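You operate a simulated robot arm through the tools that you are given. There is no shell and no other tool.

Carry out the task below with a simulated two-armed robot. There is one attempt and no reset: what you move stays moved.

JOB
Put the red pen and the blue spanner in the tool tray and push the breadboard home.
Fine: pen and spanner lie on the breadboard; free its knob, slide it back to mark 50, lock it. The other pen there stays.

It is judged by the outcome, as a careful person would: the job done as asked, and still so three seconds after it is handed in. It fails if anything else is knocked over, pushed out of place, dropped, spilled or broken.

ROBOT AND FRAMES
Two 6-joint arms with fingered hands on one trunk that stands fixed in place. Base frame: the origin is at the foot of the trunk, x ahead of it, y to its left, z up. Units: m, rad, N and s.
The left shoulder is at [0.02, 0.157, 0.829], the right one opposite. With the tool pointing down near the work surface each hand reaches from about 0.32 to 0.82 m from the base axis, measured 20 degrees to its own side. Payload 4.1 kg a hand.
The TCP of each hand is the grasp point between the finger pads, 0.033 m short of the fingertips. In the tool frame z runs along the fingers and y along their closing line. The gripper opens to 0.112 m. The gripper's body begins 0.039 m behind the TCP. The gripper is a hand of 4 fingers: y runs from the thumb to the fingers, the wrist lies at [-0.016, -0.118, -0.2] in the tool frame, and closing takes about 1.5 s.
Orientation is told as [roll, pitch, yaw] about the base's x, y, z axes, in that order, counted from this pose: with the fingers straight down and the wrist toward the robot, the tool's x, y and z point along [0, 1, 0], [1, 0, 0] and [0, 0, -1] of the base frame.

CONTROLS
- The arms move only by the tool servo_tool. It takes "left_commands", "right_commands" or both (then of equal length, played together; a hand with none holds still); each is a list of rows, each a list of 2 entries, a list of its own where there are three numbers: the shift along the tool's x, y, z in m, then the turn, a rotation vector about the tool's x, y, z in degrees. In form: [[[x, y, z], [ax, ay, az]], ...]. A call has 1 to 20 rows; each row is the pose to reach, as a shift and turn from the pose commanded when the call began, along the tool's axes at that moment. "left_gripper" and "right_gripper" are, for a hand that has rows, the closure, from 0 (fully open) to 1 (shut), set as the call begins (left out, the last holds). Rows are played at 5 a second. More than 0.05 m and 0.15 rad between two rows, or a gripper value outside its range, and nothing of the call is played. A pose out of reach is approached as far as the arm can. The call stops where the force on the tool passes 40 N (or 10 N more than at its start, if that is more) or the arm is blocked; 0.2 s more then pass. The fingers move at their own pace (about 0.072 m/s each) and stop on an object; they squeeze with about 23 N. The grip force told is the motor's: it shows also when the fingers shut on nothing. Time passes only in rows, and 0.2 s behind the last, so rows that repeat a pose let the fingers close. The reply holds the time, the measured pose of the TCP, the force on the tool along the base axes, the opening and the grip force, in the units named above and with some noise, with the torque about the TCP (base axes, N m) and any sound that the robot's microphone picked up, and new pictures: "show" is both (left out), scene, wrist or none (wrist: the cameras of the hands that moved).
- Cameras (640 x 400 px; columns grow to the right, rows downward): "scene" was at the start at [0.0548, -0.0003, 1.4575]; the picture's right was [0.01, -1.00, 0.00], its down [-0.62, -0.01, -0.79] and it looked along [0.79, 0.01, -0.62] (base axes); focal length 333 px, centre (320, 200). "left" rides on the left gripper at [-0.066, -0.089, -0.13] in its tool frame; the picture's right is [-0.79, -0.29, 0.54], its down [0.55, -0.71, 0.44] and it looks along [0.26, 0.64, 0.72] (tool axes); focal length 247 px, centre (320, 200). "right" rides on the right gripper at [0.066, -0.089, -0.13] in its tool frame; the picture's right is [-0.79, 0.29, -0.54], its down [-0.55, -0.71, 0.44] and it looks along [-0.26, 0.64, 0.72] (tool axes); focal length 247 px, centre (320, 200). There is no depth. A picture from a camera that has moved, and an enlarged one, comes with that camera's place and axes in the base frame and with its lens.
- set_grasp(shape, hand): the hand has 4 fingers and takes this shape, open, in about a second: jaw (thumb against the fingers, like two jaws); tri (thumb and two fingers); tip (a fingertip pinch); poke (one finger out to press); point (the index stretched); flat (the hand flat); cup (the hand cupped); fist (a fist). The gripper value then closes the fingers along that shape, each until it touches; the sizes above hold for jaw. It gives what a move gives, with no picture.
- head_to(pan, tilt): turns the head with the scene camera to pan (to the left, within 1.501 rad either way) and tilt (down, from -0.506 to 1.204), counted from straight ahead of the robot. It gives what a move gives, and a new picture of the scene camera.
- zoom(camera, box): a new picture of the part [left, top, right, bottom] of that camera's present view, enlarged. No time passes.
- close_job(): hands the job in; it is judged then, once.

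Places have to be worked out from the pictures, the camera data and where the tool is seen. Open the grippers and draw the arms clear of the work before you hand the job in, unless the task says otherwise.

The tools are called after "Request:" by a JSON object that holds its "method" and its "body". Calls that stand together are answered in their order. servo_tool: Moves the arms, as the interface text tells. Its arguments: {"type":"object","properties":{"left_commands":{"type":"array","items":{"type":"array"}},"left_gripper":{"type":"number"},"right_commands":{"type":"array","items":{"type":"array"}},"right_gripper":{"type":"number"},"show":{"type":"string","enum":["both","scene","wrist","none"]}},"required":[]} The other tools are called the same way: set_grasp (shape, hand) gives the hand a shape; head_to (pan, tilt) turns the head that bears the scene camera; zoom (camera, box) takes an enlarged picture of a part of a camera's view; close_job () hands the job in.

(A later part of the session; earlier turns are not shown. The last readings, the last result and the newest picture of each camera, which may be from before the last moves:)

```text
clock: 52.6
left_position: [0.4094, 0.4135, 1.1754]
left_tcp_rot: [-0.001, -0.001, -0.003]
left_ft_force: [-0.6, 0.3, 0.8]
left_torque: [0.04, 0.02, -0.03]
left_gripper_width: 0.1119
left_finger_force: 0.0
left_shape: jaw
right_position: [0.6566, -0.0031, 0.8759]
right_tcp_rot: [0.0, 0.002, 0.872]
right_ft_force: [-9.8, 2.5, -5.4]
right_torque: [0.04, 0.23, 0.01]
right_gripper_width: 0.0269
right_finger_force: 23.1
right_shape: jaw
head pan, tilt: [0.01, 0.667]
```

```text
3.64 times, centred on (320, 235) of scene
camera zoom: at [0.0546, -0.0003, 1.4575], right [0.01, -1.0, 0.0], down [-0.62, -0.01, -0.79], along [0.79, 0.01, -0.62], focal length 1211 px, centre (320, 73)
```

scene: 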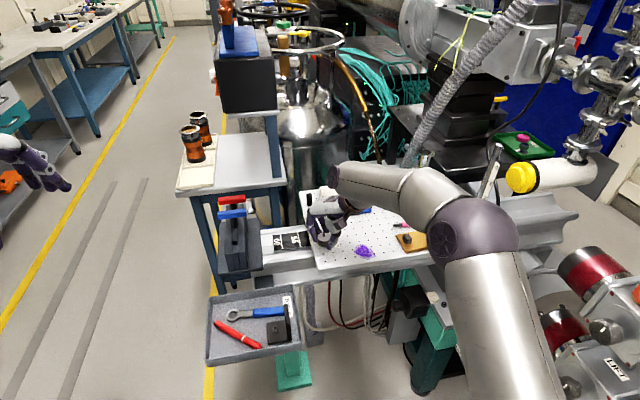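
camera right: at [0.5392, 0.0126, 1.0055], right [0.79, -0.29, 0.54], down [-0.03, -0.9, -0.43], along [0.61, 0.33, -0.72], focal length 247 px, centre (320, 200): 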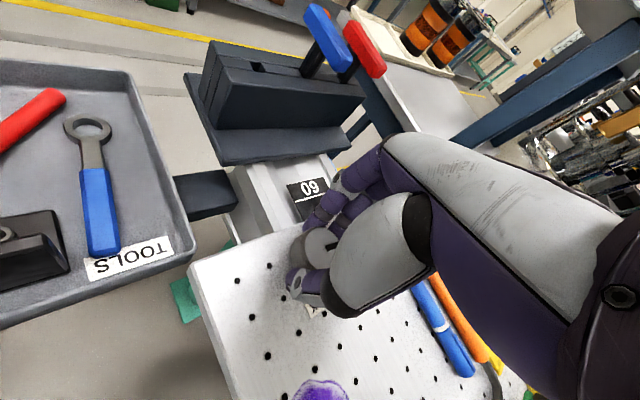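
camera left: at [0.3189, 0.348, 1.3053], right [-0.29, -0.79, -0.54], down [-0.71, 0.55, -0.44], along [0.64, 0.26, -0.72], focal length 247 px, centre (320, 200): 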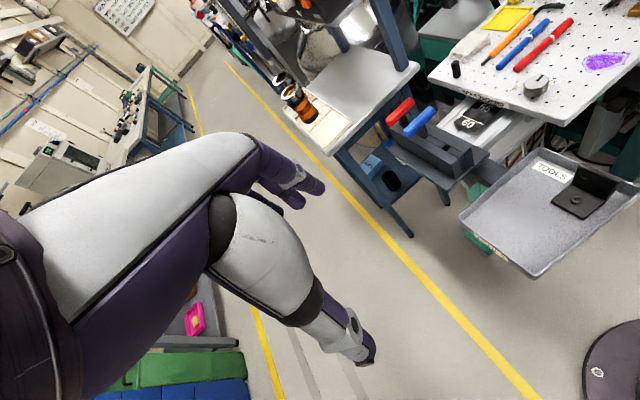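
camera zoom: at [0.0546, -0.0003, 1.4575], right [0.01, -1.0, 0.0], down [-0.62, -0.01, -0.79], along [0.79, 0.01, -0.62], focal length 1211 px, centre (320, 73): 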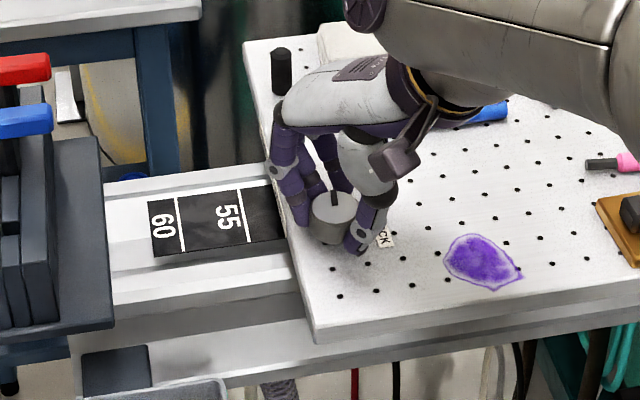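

From the scene rays the edge now reads about 52.5, leaving roughly 25 mm. I'll slide 20 mm more, then measure again.

Request:
{"method": "servo_tool", "body": {"right_commands": [[[-0.0023, -0.0019, 0], [0, 0, 0]], [[-0.0047, -0.0038, 0], [0, 0, 0]], [[-0.007, -0.0056, 0], [0, 0, 0]], [[-0.0094, -0.0075, 0], [0, 0, 0]], [[-0.0117, -0.0094, 0], [0, 0, 0]], [[-0.014, -0.0113, 0], [0, 0, 0]], [[-0.0156, -0.0125, 0], [0, 0, 0]], [[-0.0156, -0.0125, 0], [0, 0, 0]]], "show": "scene"}}

Request:
{"method": "zoom", "body": {"camera": "scene", "box": [285, 215, 345, 255]}}

Request:
{"method": "zoom", "body": {"camera": "left", "box": [470, 60, 540, 110]}}

Request:
{"method": "zoom", "body": {"camera": "scene", "box": [290, 180, 350, 290]}}

```text
clock: 54.4
left_position: [0.4086, 0.4144, 1.1759]
left_tcp_rot: [-0.001, 0.0, -0.002]
left_ft_force: [-0.7, 0.3, 1.0]
left_torque: [-0.01, 0.01, 0.0]
left_gripper_width: 0.1119
left_finger_force: 0.1
left_shape: jaw
right_position: [0.6606, -0.0229, 0.8752]
right_tcp_rot: [-0.001, 0.002, 0.873]
right_ft_force: [-8.5, 1.0, -4.7]
right_torque: [0.04, 0.23, -0.04]
right_gripper_width: 0.0267
right_finger_force: 23.2
right_shape: jaw
head pan, tilt: [0.01, 0.667]
```

scene: 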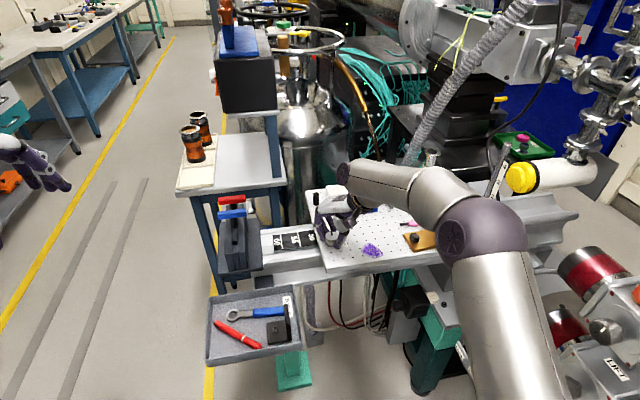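

```text
10.00 times, centred on (315, 235) of scene
camera zoom: at [0.0546, -0.0003, 1.4575], right [0.01, -1.0, 0.0], down [-0.62, -0.01, -0.79], along [0.79, 0.01, -0.62], focal length 3330 px, centre (370, -150)
```

zoom: 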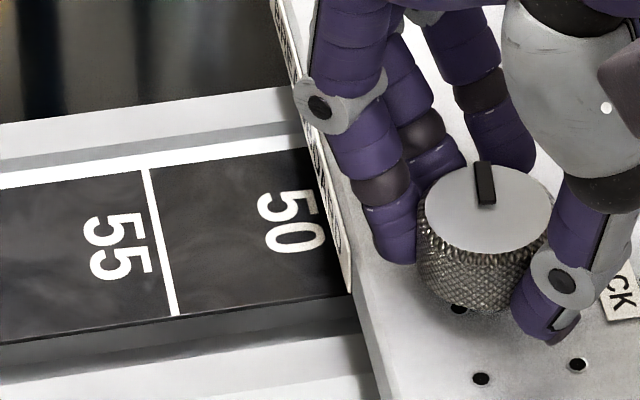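

```text
8.00 times, centred on (505, 85) of left
camera zoom: at [0.3191, 0.3477, 1.3053], right [-0.29, -0.79, -0.54], down [-0.71, 0.55, -0.44], along [0.64, 0.26, -0.72], focal length 1976 px, centre (-1160, 1120)
```

zoom: 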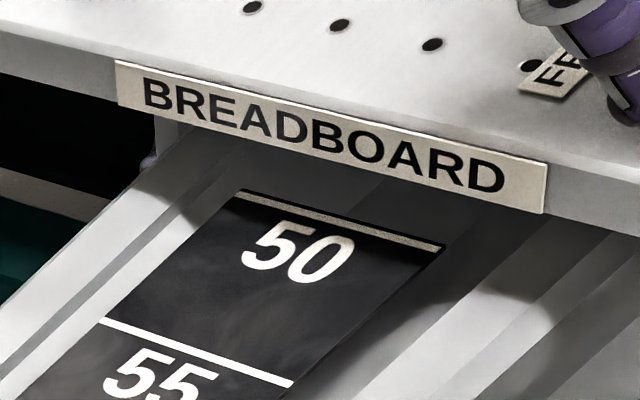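

```text
3.64 times, centred on (320, 235) of scene
camera zoom: at [0.0546, -0.0003, 1.4575], right [0.01, -1.0, 0.0], down [-0.62, -0.01, -0.79], along [0.79, 0.01, -0.62], focal length 1211 px, centre (320, 73)
```

zoom: 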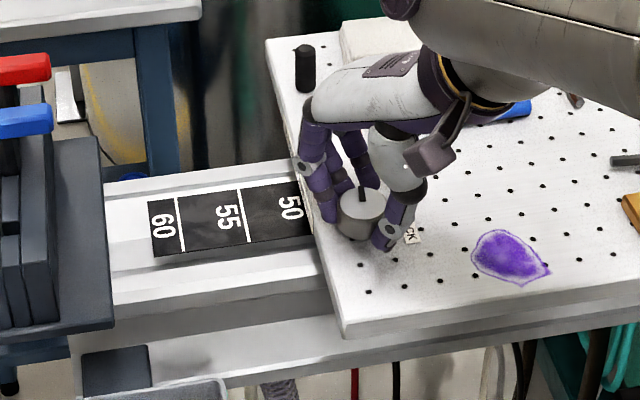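

Both cameras agree: the 50 line is about 6–7 mm beyond the board edge. I'll slide the last 6.5 mm slowly.

Request:
{"method": "servo_tool", "body": {"right_commands": [[[-0.0012, -0.001, 0], [0, 0, 0]], [[-0.0025, -0.002, 0], [0, 0, 0]], [[-0.0038, -0.003, 0], [0, 0, 0]], [[-0.0051, -0.0041, 0], [0, 0, 0]], [[-0.0051, -0.0041, 0], [0, 0, 0]]], "show": "scene"}}

Request:
{"method": "zoom", "body": {"camera": "scene", "box": [285, 215, 345, 255]}}

Request:
{"method": "zoom", "body": {"camera": "left", "box": [470, 60, 540, 110]}}

Request:
{"method": "zoom", "body": {"camera": "scene", "box": [290, 180, 350, 290]}}

```text
clock: 55.6
left_position: [0.4085, 0.4152, 1.176]
left_tcp_rot: [0.0, -0.001, 0.0]
left_ft_force: [-0.6, -0.2, 0.9]
left_torque: [0.04, 0.02, 0.0]
left_gripper_width: 0.1118
left_finger_force: 0.1
left_shape: jaw
right_position: [0.6605, -0.029, 0.8752]
right_tcp_rot: [0.0, 0.001, 0.873]
right_ft_force: [-5.6, 2.7, -0.9]
right_torque: [0.04, 0.16, 0.01]
right_gripper_width: 0.0271
right_finger_force: 23.4
right_shape: jaw
head pan, tilt: [0.01, 0.667]
```

scene: 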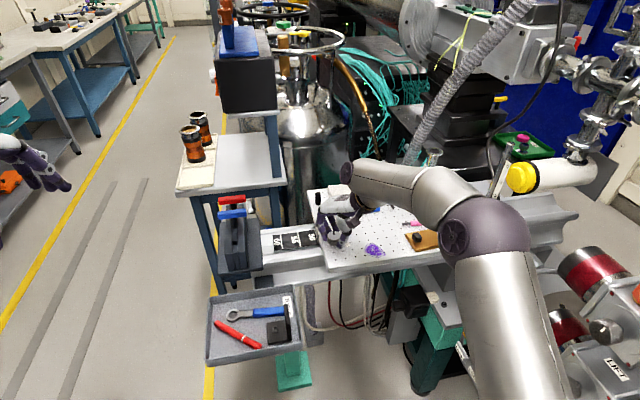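

```text
10.00 times, centred on (315, 235) of scene
camera zoom: at [0.0546, -0.0003, 1.4575], right [0.01, -1.0, 0.0], down [-0.62, -0.01, -0.79], along [0.79, 0.01, -0.62], focal length 3330 px, centre (370, -150)
```

zoom: 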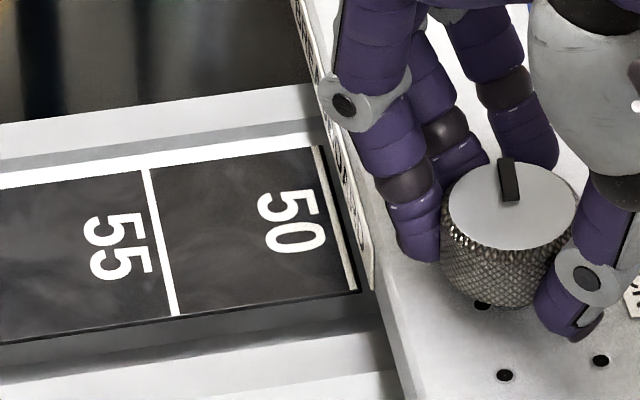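

```text
8.00 times, centred on (505, 85) of left
camera zoom: at [0.3191, 0.3477, 1.3053], right [-0.29, -0.79, -0.54], down [-0.71, 0.55, -0.44], along [0.64, 0.26, -0.72], focal length 1976 px, centre (-1160, 1120)
```

zoom: 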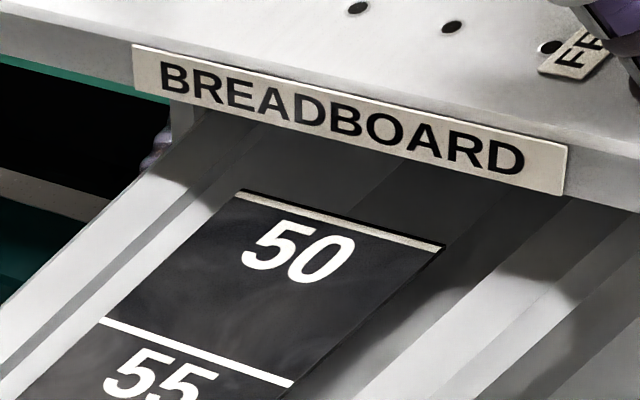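

```text
3.64 times, centred on (320, 235) of scene
camera zoom: at [0.0546, -0.0003, 1.4575], right [0.01, -1.0, 0.0], down [-0.62, -0.01, -0.79], along [0.79, 0.01, -0.62], focal length 1211 px, centre (320, 73)
```

zoom: 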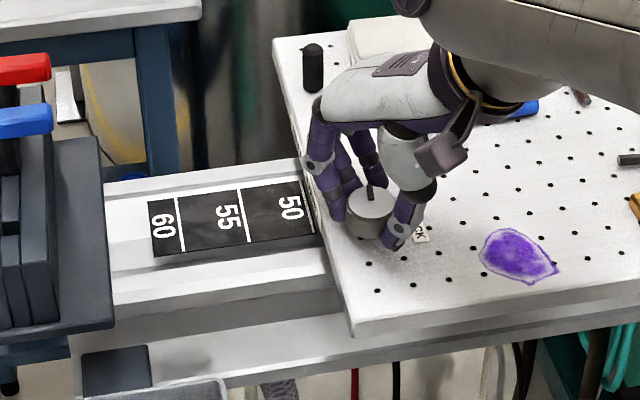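

The 50 line is now just visible at the board edge; I estimate 1–2 mm remaining after parallax. I'll move 1.5 mm more, then check.

Request:
{"method": "servo_tool", "body": {"right_commands": [[[-0.0006, -0.0005, 0], [0, 0, 0]], [[-0.0012, -0.0009, 0], [0, 0, 0]], [[-0.0012, -0.0009, 0], [0, 0, 0]]], "show": "none"}}

Request:
{"method": "zoom", "body": {"camera": "scene", "box": [285, 215, 345, 255]}}

Request:
{"method": "zoom", "body": {"camera": "left", "box": [470, 60, 540, 110]}}

```text
clock: 56.4
left_position: [0.4107, 0.4142, 1.1743]
left_tcp_rot: [0.001, 0.0, -0.002]
left_ft_force: [-0.2, 0.7, 0.1]
left_torque: [-0.01, -0.03, 0.02]
left_gripper_width: 0.1119
left_finger_force: 0.2
left_shape: jaw
right_position: [0.659, -0.0288, 0.8746]
right_tcp_rot: [0.001, 0.002, 0.875]
right_ft_force: [-9.3, 7.2, 1.2]
right_torque: [0.24, 0.16, 0.01]
right_gripper_width: 0.0269
right_finger_force: 23.2
right_shape: jaw
head pan, tilt: [0.01, 0.667]
```

```text
10.00 times, centred on (315, 235) of scene
camera zoom: at [0.0545, -0.0001, 1.4575], right [0.01, -1.0, 0.0], down [-0.62, -0.01, -0.79], along [0.79, 0.01, -0.62], focal length 3330 px, centre (370, -150)
```

zoom: 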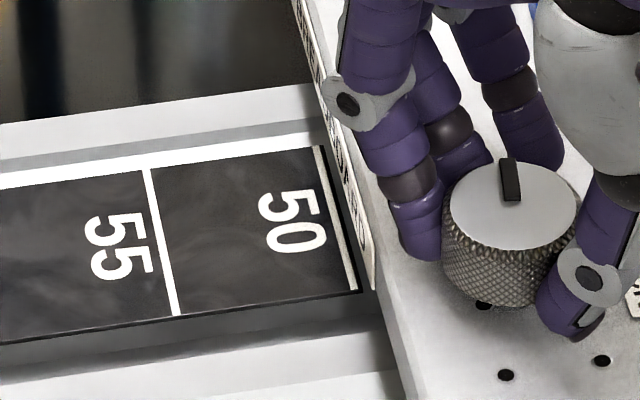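

```text
8.00 times, centred on (505, 85) of left
camera zoom: at [0.3189, 0.348, 1.3052], right [-0.29, -0.79, -0.54], down [-0.71, 0.55, -0.44], along [0.64, 0.26, -0.72], focal length 1976 px, centre (-1160, 1120)
```

zoom: 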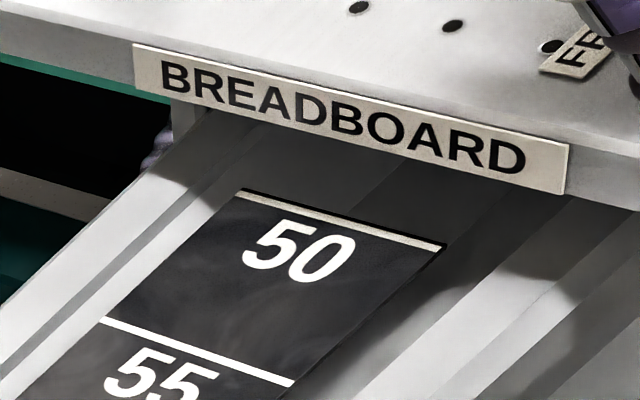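

The board did not move on the last step while the push force rose (y 2.7→7.2 N): it appears to have reached its home stop at mark 50. I'll press 1.5 mm more to confirm it is seated.

Request:
{"method": "servo_tool", "body": {"right_commands": [[[-0.0006, -0.0005, 0], [0, 0, 0]], [[-0.0012, -0.0009, 0], [0, 0, 0]], [[-0.0012, -0.0009, 0], [0, 0, 0]]], "show": "none"}}

Request:
{"method": "zoom", "body": {"camera": "left", "box": [470, 60, 540, 110]}}

Request:
{"method": "zoom", "body": {"camera": "scene", "box": [285, 215, 345, 255]}}

```text
clock: 57.2
left_position: [0.4092, 0.4131, 1.1758]
left_tcp_rot: [-0.001, -0.001, -0.001]
left_ft_force: [-0.2, -0.1, 0.7]
left_torque: [0.01, 0.01, -0.02]
left_gripper_width: 0.1117
left_finger_force: 0.1
left_shape: jaw
right_position: [0.6602, -0.0318, 0.8757]
right_tcp_rot: [0.001, 0.001, 0.873]
right_ft_force: [-9.8, 13.3, -0.8]
right_torque: [0.39, 0.17, 0.04]
right_gripper_width: 0.0273
right_finger_force: 22.7
right_shape: jaw
head pan, tilt: [0.01, 0.667]
```

```text
8.00 times, centred on (505, 85) of left
camera zoom: at [0.3189, 0.3481, 1.3052], right [-0.29, -0.79, -0.54], down [-0.71, 0.55, -0.44], along [0.64, 0.26, -0.72], focal length 1976 px, centre (-1160, 1120)
```

zoom: 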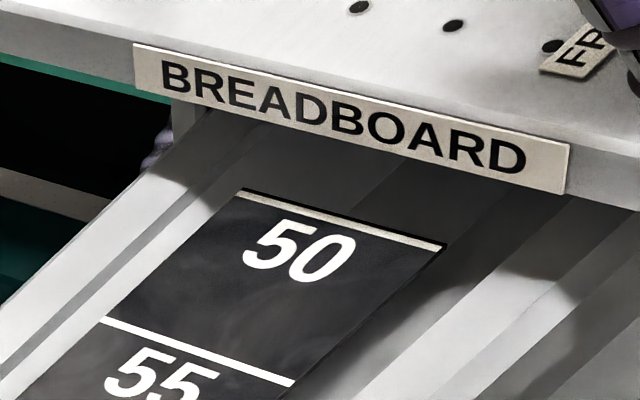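

```text
10.00 times, centred on (315, 235) of scene
camera zoom: at [0.0544, 0.0001, 1.4575], right [0.01, -1.0, 0.0], down [-0.62, -0.01, -0.79], along [0.79, 0.01, -0.62], focal length 3330 px, centre (370, -150)
```

zoom: 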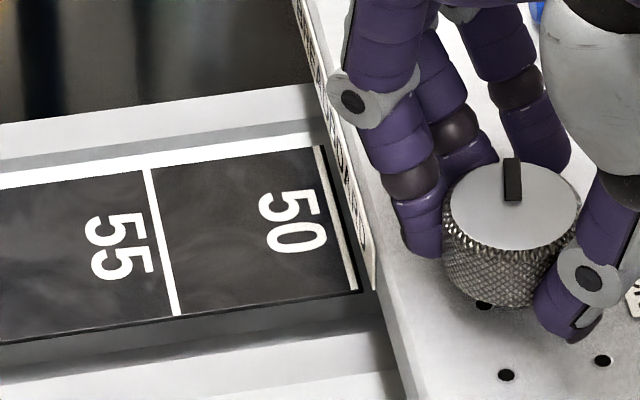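

The board holds firm against the stop (13 N) with its edge at the 50 line. Keeping a light push, I'll turn the knob clockwise 90° back to LOCK.

Request:
{"method": "servo_tool", "body": {"right_commands": [[[0.0008, 0.0006, 0], [0, 0, 5]], [[0.0008, 0.0006, 0], [0, 0, 10]], [[0.0008, 0.0006, 0], [0, 0, 15]], [[0.0008, 0.0006, 0], [0, 0, 20]], [[0.0008, 0.0006, 0], [0, 0, 25]], [[0.0008, 0.0006, 0], [0, 0, 30]], [[0.0008, 0.0006, 0], [0, 0, 35]], [[0.0008, 0.0006, 0], [0, 0, 40]], [[0.0008, 0.0006, 0], [0, 0, 45]]], "show": "none"}}

Request:
{"method": "zoom", "body": {"camera": "left", "box": [470, 40, 570, 110]}}

Request:
{"method": "zoom", "body": {"camera": "scene", "box": [285, 215, 345, 255]}}

```text
clock: 59.2
left_position: [0.4086, 0.4144, 1.1739]
left_tcp_rot: [-0.001, 0.0, 0.0]
left_ft_force: [0.2, 0.9, -0.2]
left_torque: [-0.01, 0.0, -0.04]
left_gripper_width: 0.1118
left_finger_force: 0.0
left_shape: jaw
right_position: [0.6607, -0.029, 0.8752]
right_tcp_rot: [-0.001, 0.002, 0.088]
right_ft_force: [-8.0, 8.3, -1.6]
right_torque: [0.2, 0.18, 0.02]
right_gripper_width: 0.0273
right_finger_force: 22.7
right_shape: jaw
head pan, tilt: [0.01, 0.667]
```

```text
5.71 times, centred on (520, 75) of left
camera zoom: at [0.319, 0.3479, 1.3052], right [-0.29, -0.79, -0.54], down [-0.71, 0.55, -0.44], along [0.64, 0.26, -0.72], focal length 1411 px, centre (-823, 914)
```

zoom: 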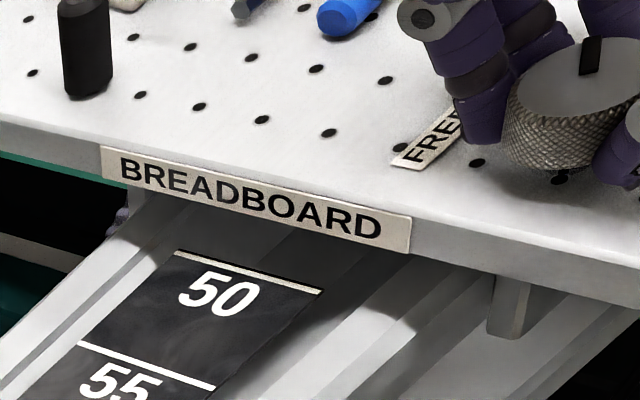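

```text
10.00 times, centred on (315, 235) of scene
camera zoom: at [0.0545, -0.0001, 1.4575], right [0.01, -1.0, 0.0], down [-0.62, -0.01, -0.79], along [0.79, 0.01, -0.62], focal length 3330 px, centre (370, -150)
```

zoom: 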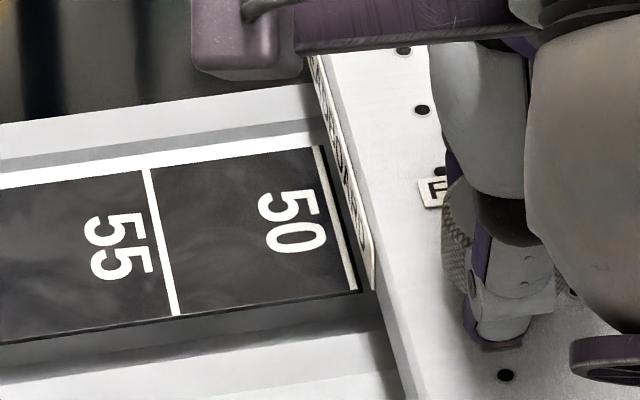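

The board stays at 50 and the knob follows. Turning the remaining 45° (plus 1°) to LOCK.

Request:
{"method": "servo_tool", "body": {"right_commands": [[[0, 0, 0], [0, 0, 5]], [[0, 0, 0], [0, 0, 10]], [[0, 0, 0], [0, 0, 15]], [[0, 0, 0], [0, 0, 20]], [[0, 0, 0], [0, 0, 25]], [[0, 0, 0], [0, 0, 30]], [[0, 0, 0], [0, 0, 35]], [[0, 0, 0], [0, 0, 40]], [[0, 0, 0], [0, 0, 45]], [[0, 0, 0], [0, 0, 46]]], "show": "wrist"}}

Request:
{"method": "zoom", "body": {"camera": "right", "box": [180, 180, 360, 340]}}

Request:
{"method": "zoom", "body": {"camera": "left", "box": [470, 40, 570, 110]}}

```text
clock: 61.4
left_position: [0.4099, 0.4137, 1.1748]
left_tcp_rot: [0.0, 0.001, 0.001]
left_ft_force: [-0.6, -0.8, -0.2]
left_torque: [0.01, 0.0, 0.01]
left_gripper_width: 0.1117
left_finger_force: 0.0
left_shape: jaw
right_position: [0.6619, -0.0282, 0.8751]
right_tcp_rot: [0.001, 0.0, -0.709]
right_ft_force: [3.9, 18.3, -3.6]
right_torque: [0.44, -0.12, 0.29]
right_gripper_width: 0.0273
right_finger_force: 22.7
right_shape: jaw
head pan, tilt: [0.01, 0.667]
camera right: at [0.6366, 0.0796, 1.0053], right [-0.3, -0.79, 0.54], down [-0.9, 0.05, -0.44], along [0.32, -0.61, -0.72], focal length 247 px, centre (320, 200)
```

right: 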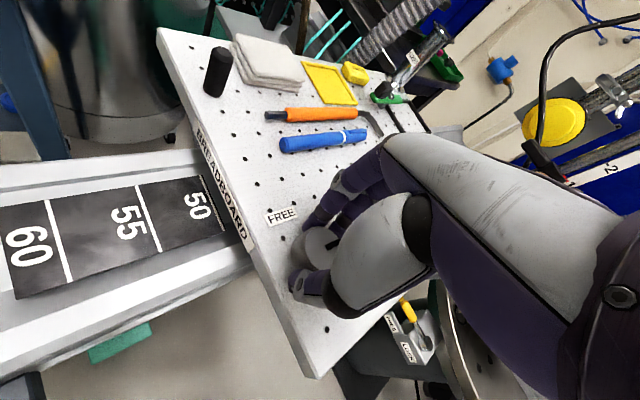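

```text
2.50 times, centred on (270, 260) of right
camera zoom: at [0.6366, 0.0796, 1.0053], right [-0.3, -0.79, 0.54], down [-0.9, 0.05, -0.44], along [0.32, -0.61, -0.72], focal length 617 px, centre (445, 50)
```

zoom: 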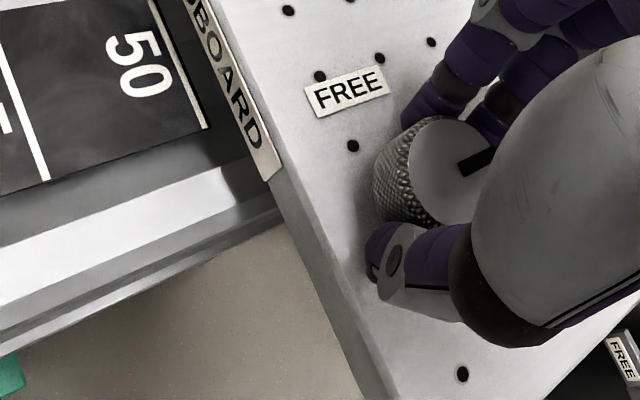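

```text
5.71 times, centred on (520, 75) of left
camera zoom: at [0.3193, 0.3483, 1.305], right [-0.29, -0.79, -0.54], down [-0.71, 0.55, -0.44], along [0.64, 0.26, -0.72], focal length 1411 px, centre (-823, 914)
```

zoom: 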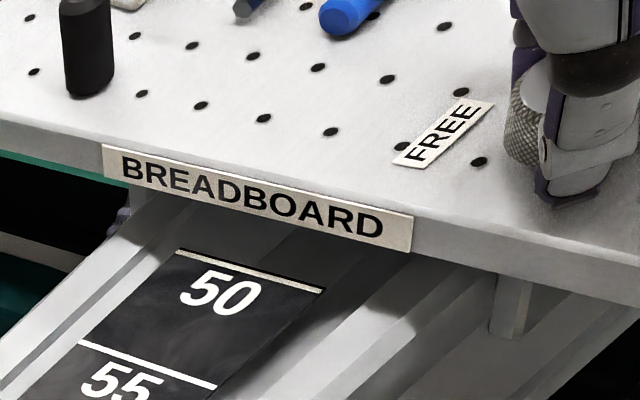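

Torque rose at the end (0.29 N·m): the knob is at its LOCK stop, and the board edge is still at 50. I'll open the jaw and raise the hand.

Request:
{"method": "servo_tool", "body": {"right_commands": [[[0, 0, 0], [0, 0, 0]], [[0, 0, 0], [0, 0, 0]], [[0, 0, 0], [0, 0, 0]], [[0, 0, 0], [0, 0, 0]], [[0, 0, -0.01], [0, 0, 0]], [[0, 0, -0.035], [0, 0, 0]], [[0, 0, -0.07], [0, 0, 0]], [[0, 0, -0.11], [0, 0, 0]]], "right_gripper": 0.42, "show": "both"}}

Request:
{"method": "zoom", "body": {"camera": "right", "box": [100, 100, 360, 340]}}

Request:
{"method": "zoom", "body": {"camera": "left", "box": [460, 20, 620, 130]}}

```text
clock: 63.2
left_position: [0.4098, 0.4135, 1.1747]
left_tcp_rot: [0.001, 0.0, -0.002]
left_ft_force: [-0.5, 0.2, -0.6]
left_torque: [0.01, -0.01, 0.04]
left_gripper_width: 0.1118
left_finger_force: 0.1
left_shape: jaw
right_position: [0.6588, -0.0299, 0.9866]
right_tcp_rot: [-0.003, 0.003, -0.714]
right_ft_force: [0.8, -0.6, 0.4]
right_torque: [-0.02, 0.01, -0.02]
right_gripper_width: 0.0645
right_finger_force: 0.1
right_shape: jaw
head pan, tilt: [0.01, 0.667]
camera right: at [0.6355, 0.0775, 1.1163], right [-0.3, -0.79, 0.54], down [-0.9, 0.05, -0.43], along [0.31, -0.62, -0.72], focal length 247 px, centre (320, 200)
```

scene: 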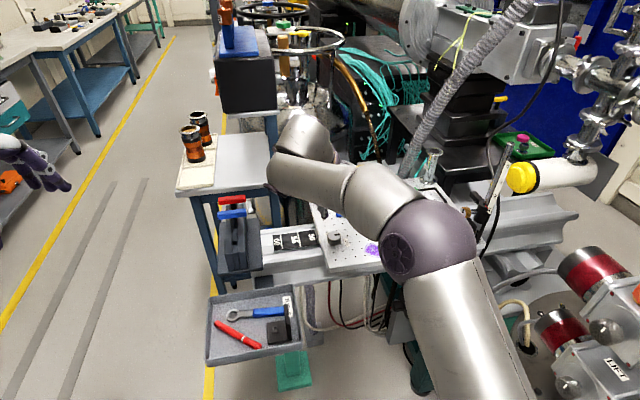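
right: 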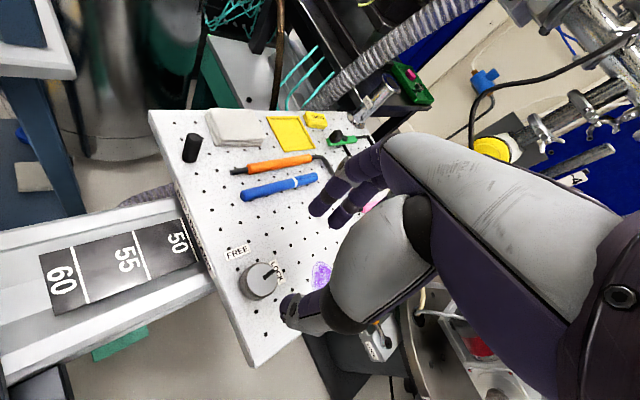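

```text
1.67 times, centred on (230, 220) of right
camera zoom: at [0.6355, 0.0775, 1.1163], right [-0.3, -0.79, 0.54], down [-0.9, 0.05, -0.43], along [0.31, -0.62, -0.72], focal length 412 px, centre (470, 167)
```

zoom: 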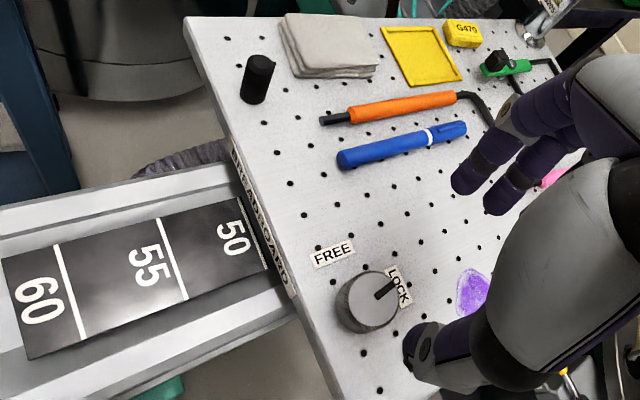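

```text
3.64 times, centred on (540, 75) of left
camera zoom: at [0.3194, 0.3477, 1.3052], right [-0.29, -0.79, -0.54], down [-0.71, 0.55, -0.44], along [0.64, 0.26, -0.72], focal length 898 px, centre (-480, 654)
```

zoom: 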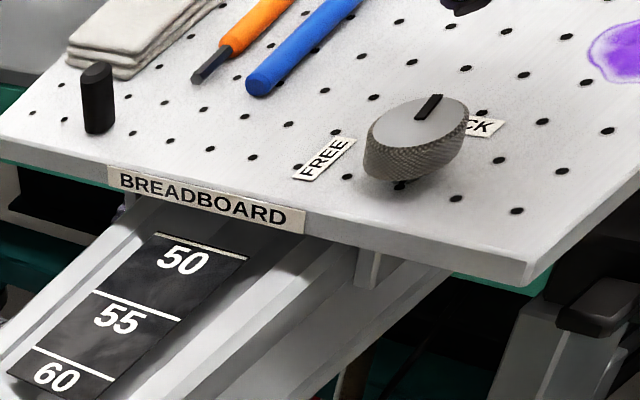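

Knob pointer is at LOCK and the board edge is at 50. To verify without parallax, I'll place the right camera straight above the board edge.

Request:
{"method": "servo_tool", "body": {"right_commands": [[[-0.02, 0.029, -0.005], [0, 0, 0]], [[-0.041, 0.062, -0.01], [0, 0, 0]], [[-0.041, 0.062, -0.01], [0, 0, 0]]], "show": "both"}}

Request:
{"method": "zoom", "body": {"camera": "right", "box": [30, 170, 190, 330]}}

```text
clock: 64.0
left_position: [0.4096, 0.414, 1.1758]
left_tcp_rot: [0.0, 0.001, -0.001]
left_ft_force: [0.2, 0.1, -0.5]
left_torque: [0.0, 0.01, 0.02]
left_gripper_width: 0.1117
left_finger_force: 0.0
left_shape: jaw
right_position: [0.6795, -0.1053, 0.9967]
right_tcp_rot: [-0.003, 0.0, -0.716]
right_ft_force: [-0.6, -0.6, -0.5]
right_torque: [-0.01, -0.03, -0.01]
right_gripper_width: 0.0644
right_finger_force: 0.0
right_shape: jaw
head pan, tilt: [0.01, 0.667]
camera right: at [0.6549, 0.0029, 1.1256], right [-0.3, -0.79, 0.54], down [-0.9, 0.05, -0.43], along [0.32, -0.62, -0.72], focal length 247 px, centre (320, 200)
```

scene: 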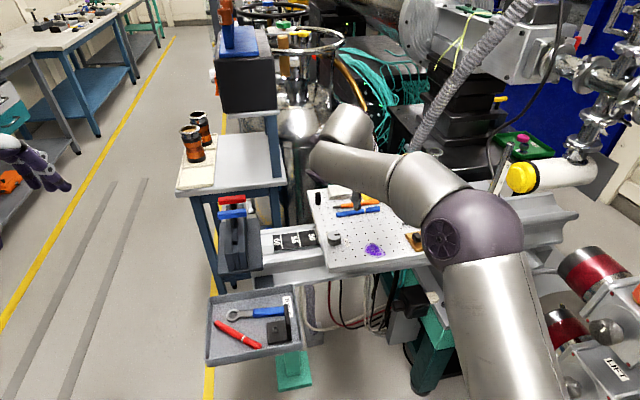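
right: 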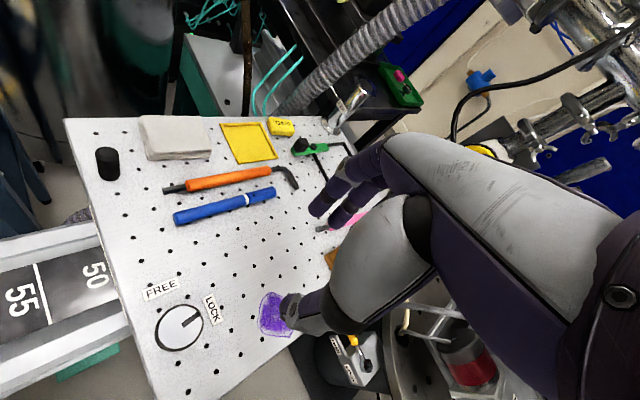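

```text
2.50 times, centred on (110, 250) of right
camera zoom: at [0.6549, 0.0029, 1.1256], right [-0.3, -0.79, 0.54], down [-0.9, 0.05, -0.43], along [0.32, -0.62, -0.72], focal length 617 px, centre (845, 75)
```

zoom: 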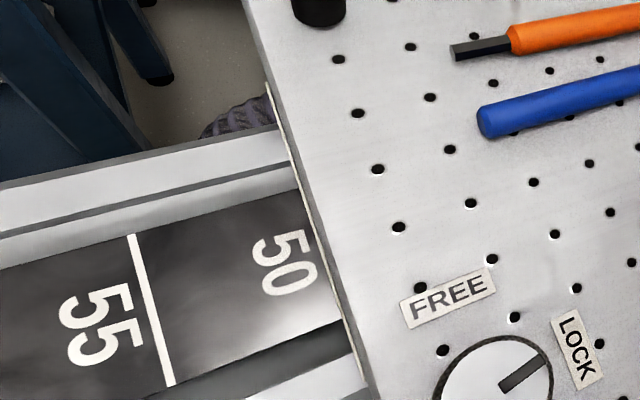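

From straight above, the board edge sits on the 50 line, and the pointer is at LOCK with the blue pen and other items undisturbed. I'll open the right hand and withdraw it up and back to its starting place.

Request:
{"method": "servo_tool", "body": {"right_commands": [[[0, 0, -0.04], [0, 0, 0]], [[0, 0, -0.08], [0, 0, 0]], [[-0.0348, -0.0095, -0.095], [0, 0, -8.2]], [[-0.0696, -0.019, -0.11], [0, 0, -16.4]], [[-0.1043, -0.0285, -0.125], [0, 0, -24.6]], [[-0.1391, -0.038, -0.14], [0, 0, -32.8]], [[-0.1739, -0.0475, -0.155], [0, 0, -41]], [[-0.1739, -0.0475, -0.155], [0, 0, -41]]], "right_gripper": 0, "show": "both"}}

Request:
{"method": "zoom", "body": {"camera": "scene", "box": [200, 170, 480, 380]}}

Request:
{"method": "zoom", "body": {"camera": "left", "box": [420, 0, 640, 290]}}

```text
clock: 65.8
left_position: [0.4096, 0.4146, 1.1763]
left_tcp_rot: [0.001, -0.001, 0.0]
left_ft_force: [-0.3, 0.5, 0.0]
left_torque: [0.01, 0.02, 0.0]
left_gripper_width: 0.1118
left_finger_force: 0.1
left_shape: jaw
right_position: [0.5339, -0.2037, 1.1515]
right_tcp_rot: [-0.001, 0.0, 0.004]
right_ft_force: [0.2, -0.9, -1.1]
right_torque: [-0.02, 0.01, -0.02]
right_gripper_width: 0.1116
right_finger_force: 0.1
right_shape: jaw
head pan, tilt: [0.01, 0.667]
camera right: at [0.4447, -0.1373, 1.2808], right [0.29, -0.79, 0.54], down [-0.71, -0.55, -0.43], along [0.64, -0.26, -0.72], focal length 247 px, centre (320, 200)
```

scene: 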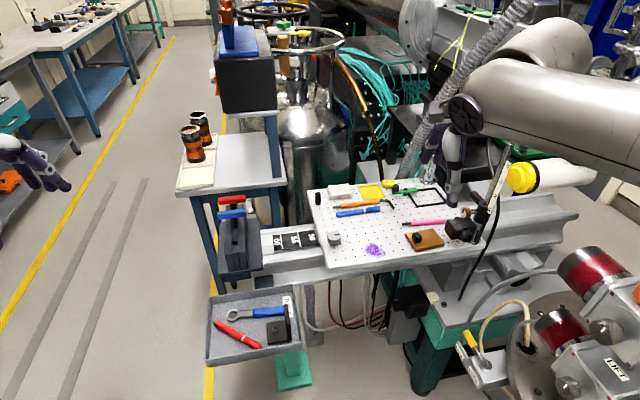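
right: 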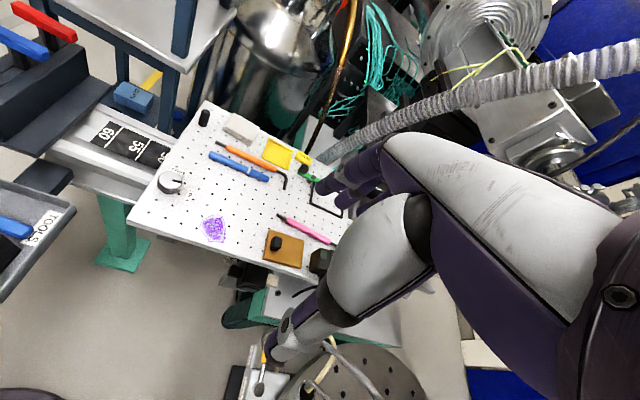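

```text
1.90 times, centred on (340, 275) of scene
camera zoom: at [0.0549, -0.0003, 1.4575], right [0.01, -1.0, 0.0], down [-0.62, -0.01, -0.79], along [0.79, 0.01, -0.62], focal length 634 px, centre (282, 57)
```

zoom: 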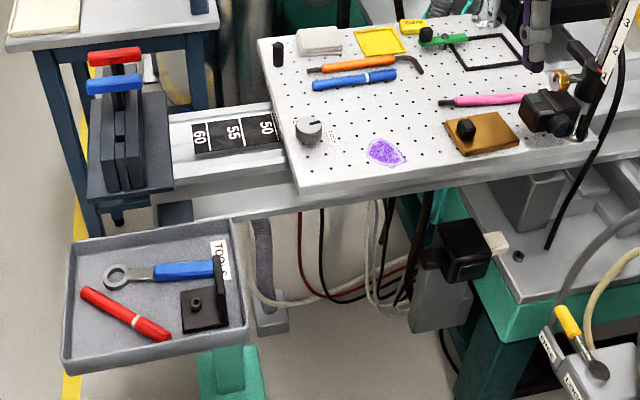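

```text
1.38 times, centred on (530, 145) of left
camera zoom: at [0.3193, 0.3477, 1.3052], right [-0.29, -0.79, -0.54], down [-0.71, 0.55, -0.44], along [0.64, 0.26, -0.72], focal length 341 px, centre (30, 276)
```

zoom: 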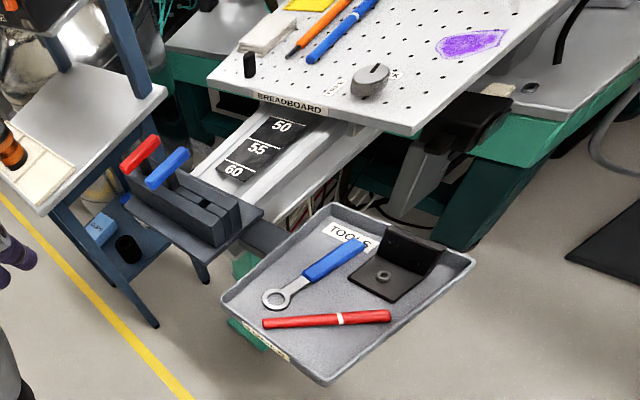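

Everything is in place and both arms are clear. One last close look at the knob pointer and the scale before handing in.

Request:
{"method": "zoom", "body": {"camera": "scene", "box": [270, 205, 370, 275]}}

Request:
{"method": "zoom", "body": {"camera": "right", "box": [80, 110, 240, 220]}}

```text
5.71 times, centred on (320, 240) of scene
camera zoom: at [0.0549, -0.0003, 1.4575], right [0.01, -1.0, 0.0], down [-0.62, -0.01, -0.79], along [0.79, 0.01, -0.62], focal length 1903 px, centre (320, -29)
```

zoom: 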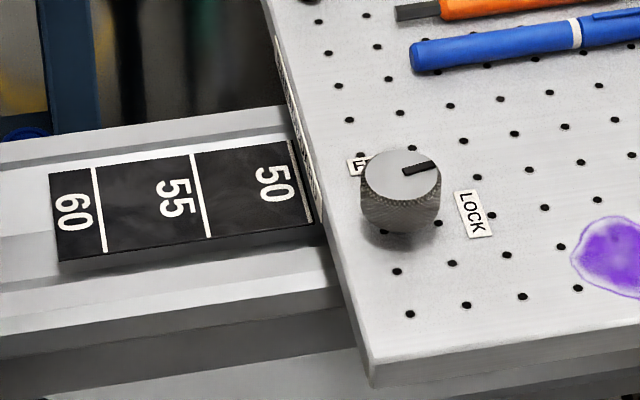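

```text
3.64 times, centred on (160, 165) of right
camera zoom: at [0.4447, -0.1373, 1.2808], right [0.29, -0.79, 0.54], down [-0.71, -0.55, -0.43], along [0.64, -0.26, -0.72], focal length 898 px, centre (902, 327)
```

zoom: 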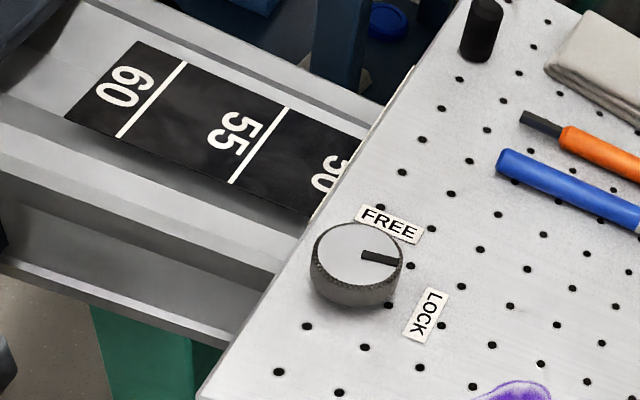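

The pointer now seems slightly short of where it pointed originally (toward LOCK). I'll zoom in closely to quantify before deciding.

Request:
{"method": "zoom", "body": {"camera": "scene", "box": [320, 225, 360, 250]}}

Request:
{"method": "zoom", "body": {"camera": "right", "box": [150, 160, 210, 200]}}

Request:
{"method": "zoom", "body": {"camera": "left", "box": [530, 30, 610, 85]}}

```text
16.00 times, centred on (340, 238) of scene
camera zoom: at [0.0549, -0.0003, 1.4575], right [0.01, -1.0, 0.0], down [-0.62, -0.01, -0.79], along [0.79, 0.01, -0.62], focal length 5328 px, centre (0, -400)
```

zoom: 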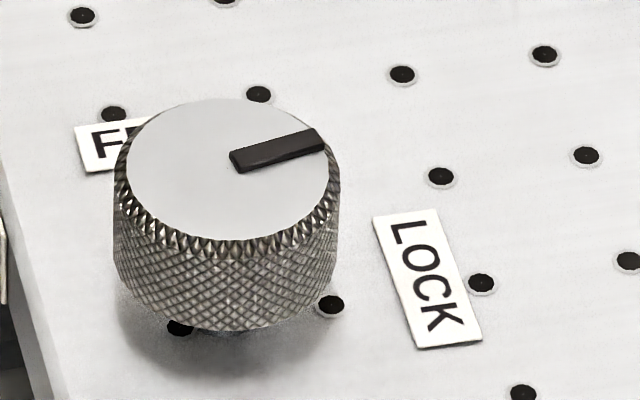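

```text
10.00 times, centred on (180, 180) of right
camera zoom: at [0.4447, -0.1373, 1.2808], right [0.29, -0.79, 0.54], down [-0.71, -0.55, -0.43], along [0.64, -0.26, -0.72], focal length 2470 px, centre (1720, 400)
```

zoom: 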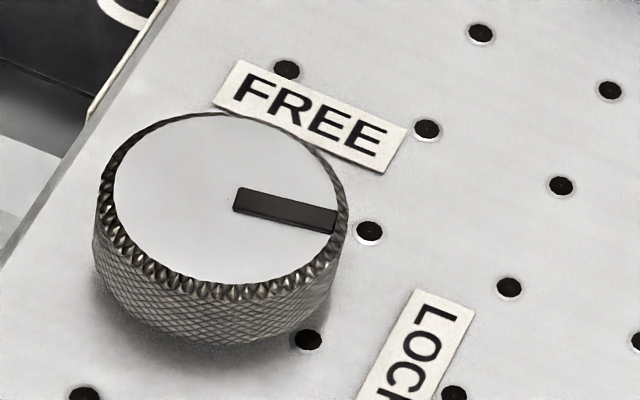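

```text
7.27 times, centred on (570, 58) of left
camera zoom: at [0.3193, 0.3477, 1.3052], right [-0.29, -0.79, -0.54], down [-0.71, 0.55, -0.44], along [0.64, 0.26, -0.72], focal length 1796 px, centre (-1498, 1236)
```

zoom: 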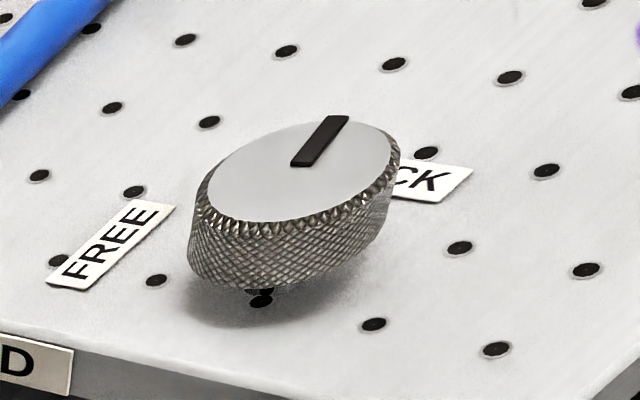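

By several views the pointer sits at about −70°, some 10° short of its original LOCK angle (−80°), so it slipped a little on release. I'll go back and turn it fully home: return above the knob at yaw −20° with the jaw at 65 mm.

Request:
{"method": "servo_tool", "body": {"right_commands": [[[0.025, 0.0181, 0.0238], [0, 0, 2.9]], [[0.05, 0.0361, 0.0476], [0, 0, 5.8]], [[0.075, 0.0542, 0.0714], [0, 0, 8.7]], [[0.1, 0.0723, 0.0951], [0, 0, 11.5]], [[0.125, 0.0904, 0.1189], [0, 0, 14.4]], [[0.15, 0.1084, 0.1427], [0, 0, 17.3]], [[0.175, 0.1265, 0.1665], [0, 0, 20.2]], [[0.175, 0.1265, 0.1665], [0, 0, 20.2]]], "right_gripper": 0.42, "show": "both"}}

Request:
{"method": "zoom", "body": {"camera": "right", "box": [180, 200, 360, 340]}}

```text
clock: 67.6
left_position: [0.4108, 0.4143, 1.1747]
left_tcp_rot: [0.001, 0.001, -0.003]
left_ft_force: [-0.7, -0.5, 0.2]
left_torque: [0.02, 0.0, -0.02]
left_gripper_width: 0.1116
left_finger_force: 0.1
left_shape: jaw
right_position: [0.6596, -0.0283, 0.9824]
right_tcp_rot: [-0.001, 0.001, -0.352]
right_ft_force: [-0.1, -0.6, 0.3]
right_torque: [-0.01, -0.01, -0.04]
right_gripper_width: 0.0656
right_finger_force: 0.2
right_shape: jaw
head pan, tilt: [0.01, 0.667]
camera right: at [0.5978, 0.0649, 1.112], right [0.0, -0.84, 0.54], down [-0.86, -0.27, -0.43], along [0.51, -0.46, -0.72], focal length 247 px, centre (320, 200)
```

scene: 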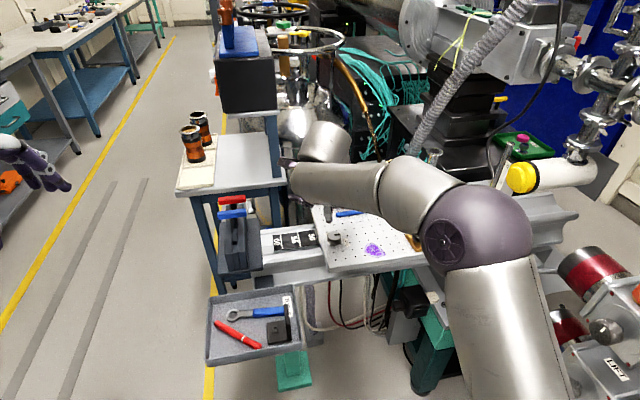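
right: 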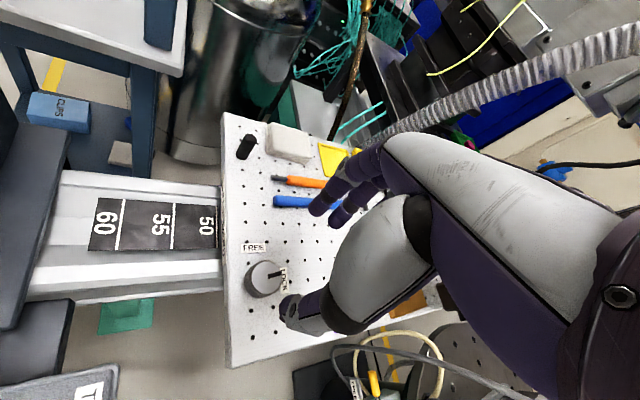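

```text
2.86 times, centred on (270, 270) of right
camera zoom: at [0.5978, 0.0649, 1.112], right [0.0, -0.84, 0.54], down [-0.86, -0.27, -0.43], along [0.51, -0.46, -0.72], focal length 706 px, centre (463, 0)
```

zoom: 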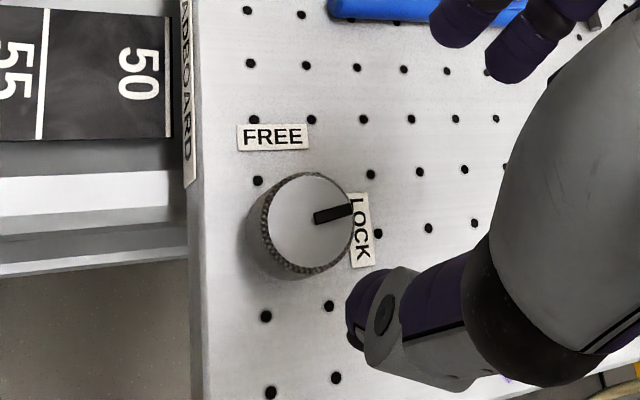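

In this board-aligned view the pointer is about 12° short of LOCK, and the knob centre matches the TCP within 1 mm. I'll descend around the knob and close.

Request:
{"method": "servo_tool", "body": {"right_commands": [[[0, -0.0003, 0.04], [0, 0, 0]], [[0, -0.0005, 0.08], [0, 0, 0]], [[0, -0.0005, 0.097], [0, 0, 0]], [[0, -0.0005, 0.107], [0, 0, 0]], [[0, -0.0005, 0.107], [0, 0, 0]]], "show": "none"}}

Request:
{"method": "servo_tool", "body": {"right_commands": [[[0, 0, 0], [0, 0, 0]], [[0, 0, 0], [0, 0, 0]], [[0, 0, 0], [0, 0, 0]], [[0, 0, 0], [0, 0, 0]], [[0, 0, 0], [0, 0, 0]], [[0, 0, 0], [0, 0, 0]]], "right_gripper": 1.0, "show": "wrist"}}

Request:
{"method": "zoom", "body": {"camera": "right", "box": [220, 180, 380, 320]}}

```text
clock: 68.8
left_position: [0.41, 0.4145, 1.1748]
left_tcp_rot: [0.0, -0.001, -0.002]
left_ft_force: [0.3, -0.8, -0.3]
left_torque: [-0.01, -0.05, -0.01]
left_gripper_width: 0.1118
left_finger_force: 0.0
left_shape: jaw
right_position: [0.6564, -0.0256, 0.8769]
right_tcp_rot: [0.001, 0.001, -0.353]
right_ft_force: [0.2, 0.6, 0.6]
right_torque: [0.01, 0.0, 0.0]
right_gripper_width: 0.0655
right_finger_force: 0.0
right_shape: jaw
head pan, tilt: [0.01, 0.667]
```

```text
clock: 70.2
left_position: [0.409, 0.4146, 1.1751]
left_tcp_rot: [0.0, 0.001, 0.0]
left_ft_force: [0.5, 0.3, -0.2]
left_torque: [0.02, 0.01, 0.01]
left_gripper_width: 0.112
left_finger_force: 0.1
left_shape: jaw
right_position: [0.6554, -0.0256, 0.8764]
right_tcp_rot: [0.0, 0.003, -0.351]
right_ft_force: [-1.6, 2.6, -1.7]
right_torque: [0.05, 0.01, 0.0]
right_gripper_width: 0.0279
right_finger_force: 23.2
right_shape: jaw
head pan, tilt: [0.01, 0.667]
camera right: at [0.5958, 0.0678, 1.0056], right [0.0, -0.84, 0.54], down [-0.86, -0.27, -0.43], along [0.51, -0.46, -0.72], focal length 247 px, centre (320, 200)
```

right: 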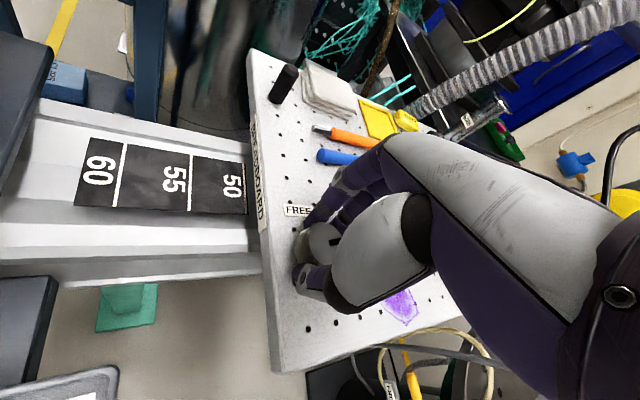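

```text
2.86 times, centred on (300, 250) of right
camera zoom: at [0.5958, 0.0678, 1.0056], right [0.0, -0.84, 0.54], down [-0.86, -0.27, -0.43], along [0.51, -0.46, -0.72], focal length 706 px, centre (377, 57)
```

zoom: 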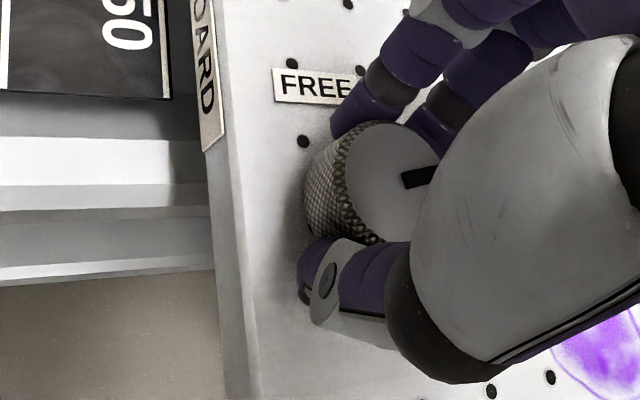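

The knob is gripped again. I'll turn clockwise 14° in small steps and check the torque.

Request:
{"method": "servo_tool", "body": {"right_commands": [[[0, 0, 0], [0, 0, 3]], [[0, 0, 0], [0, 0, 6]], [[0, 0, 0], [0, 0, 9]], [[0, 0, 0], [0, 0, 12]], [[0, 0, 0], [0, 0, 14]], [[0, 0, 0], [0, 0, 14]]], "show": "none"}}

Request:
{"method": "zoom", "body": {"camera": "right", "box": [220, 180, 380, 320]}}

Request:
{"method": "zoom", "body": {"camera": "left", "box": [470, 30, 610, 125]}}

```text
clock: 71.6
left_position: [0.4101, 0.414, 1.1752]
left_tcp_rot: [0.0, -0.001, 0.0]
left_ft_force: [0.0, 0.3, -0.2]
left_torque: [0.03, -0.01, 0.01]
left_gripper_width: 0.1117
left_finger_force: 0.1
left_shape: jaw
right_position: [0.6579, -0.0263, 0.8768]
right_tcp_rot: [0.001, 0.002, -0.595]
right_ft_force: [7.6, 15.5, -8.6]
right_torque: [0.38, -0.21, 0.34]
right_gripper_width: 0.0279
right_finger_force: 22.8
right_shape: jaw
head pan, tilt: [0.01, 0.667]
```

```text
2.86 times, centred on (300, 250) of right
camera zoom: at [0.62, 0.0793, 1.0062], right [-0.21, -0.82, 0.54], down [-0.9, -0.06, -0.44], along [0.39, -0.57, -0.72], focal length 706 px, centre (377, 57)
```

zoom: 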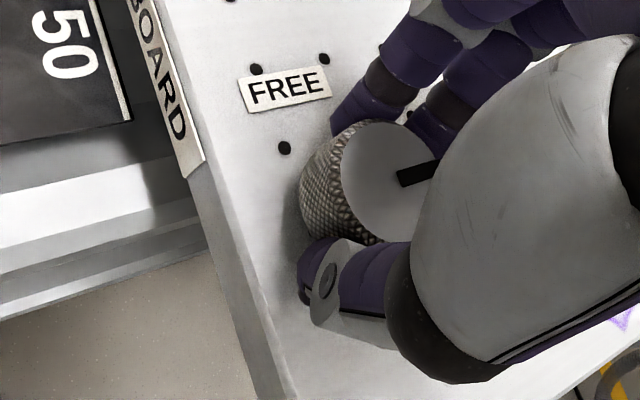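

```text
4.21 times, centred on (540, 78) of left
camera zoom: at [0.3195, 0.3482, 1.305], right [-0.29, -0.79, -0.54], down [-0.71, 0.55, -0.44], along [0.64, 0.26, -0.72], focal length 1040 px, centre (-606, 716)
```

zoom: 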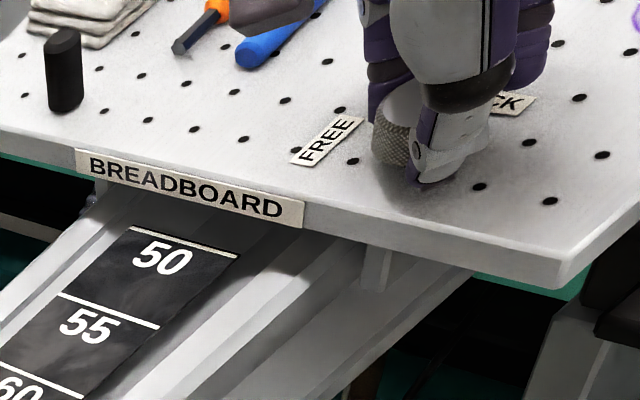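

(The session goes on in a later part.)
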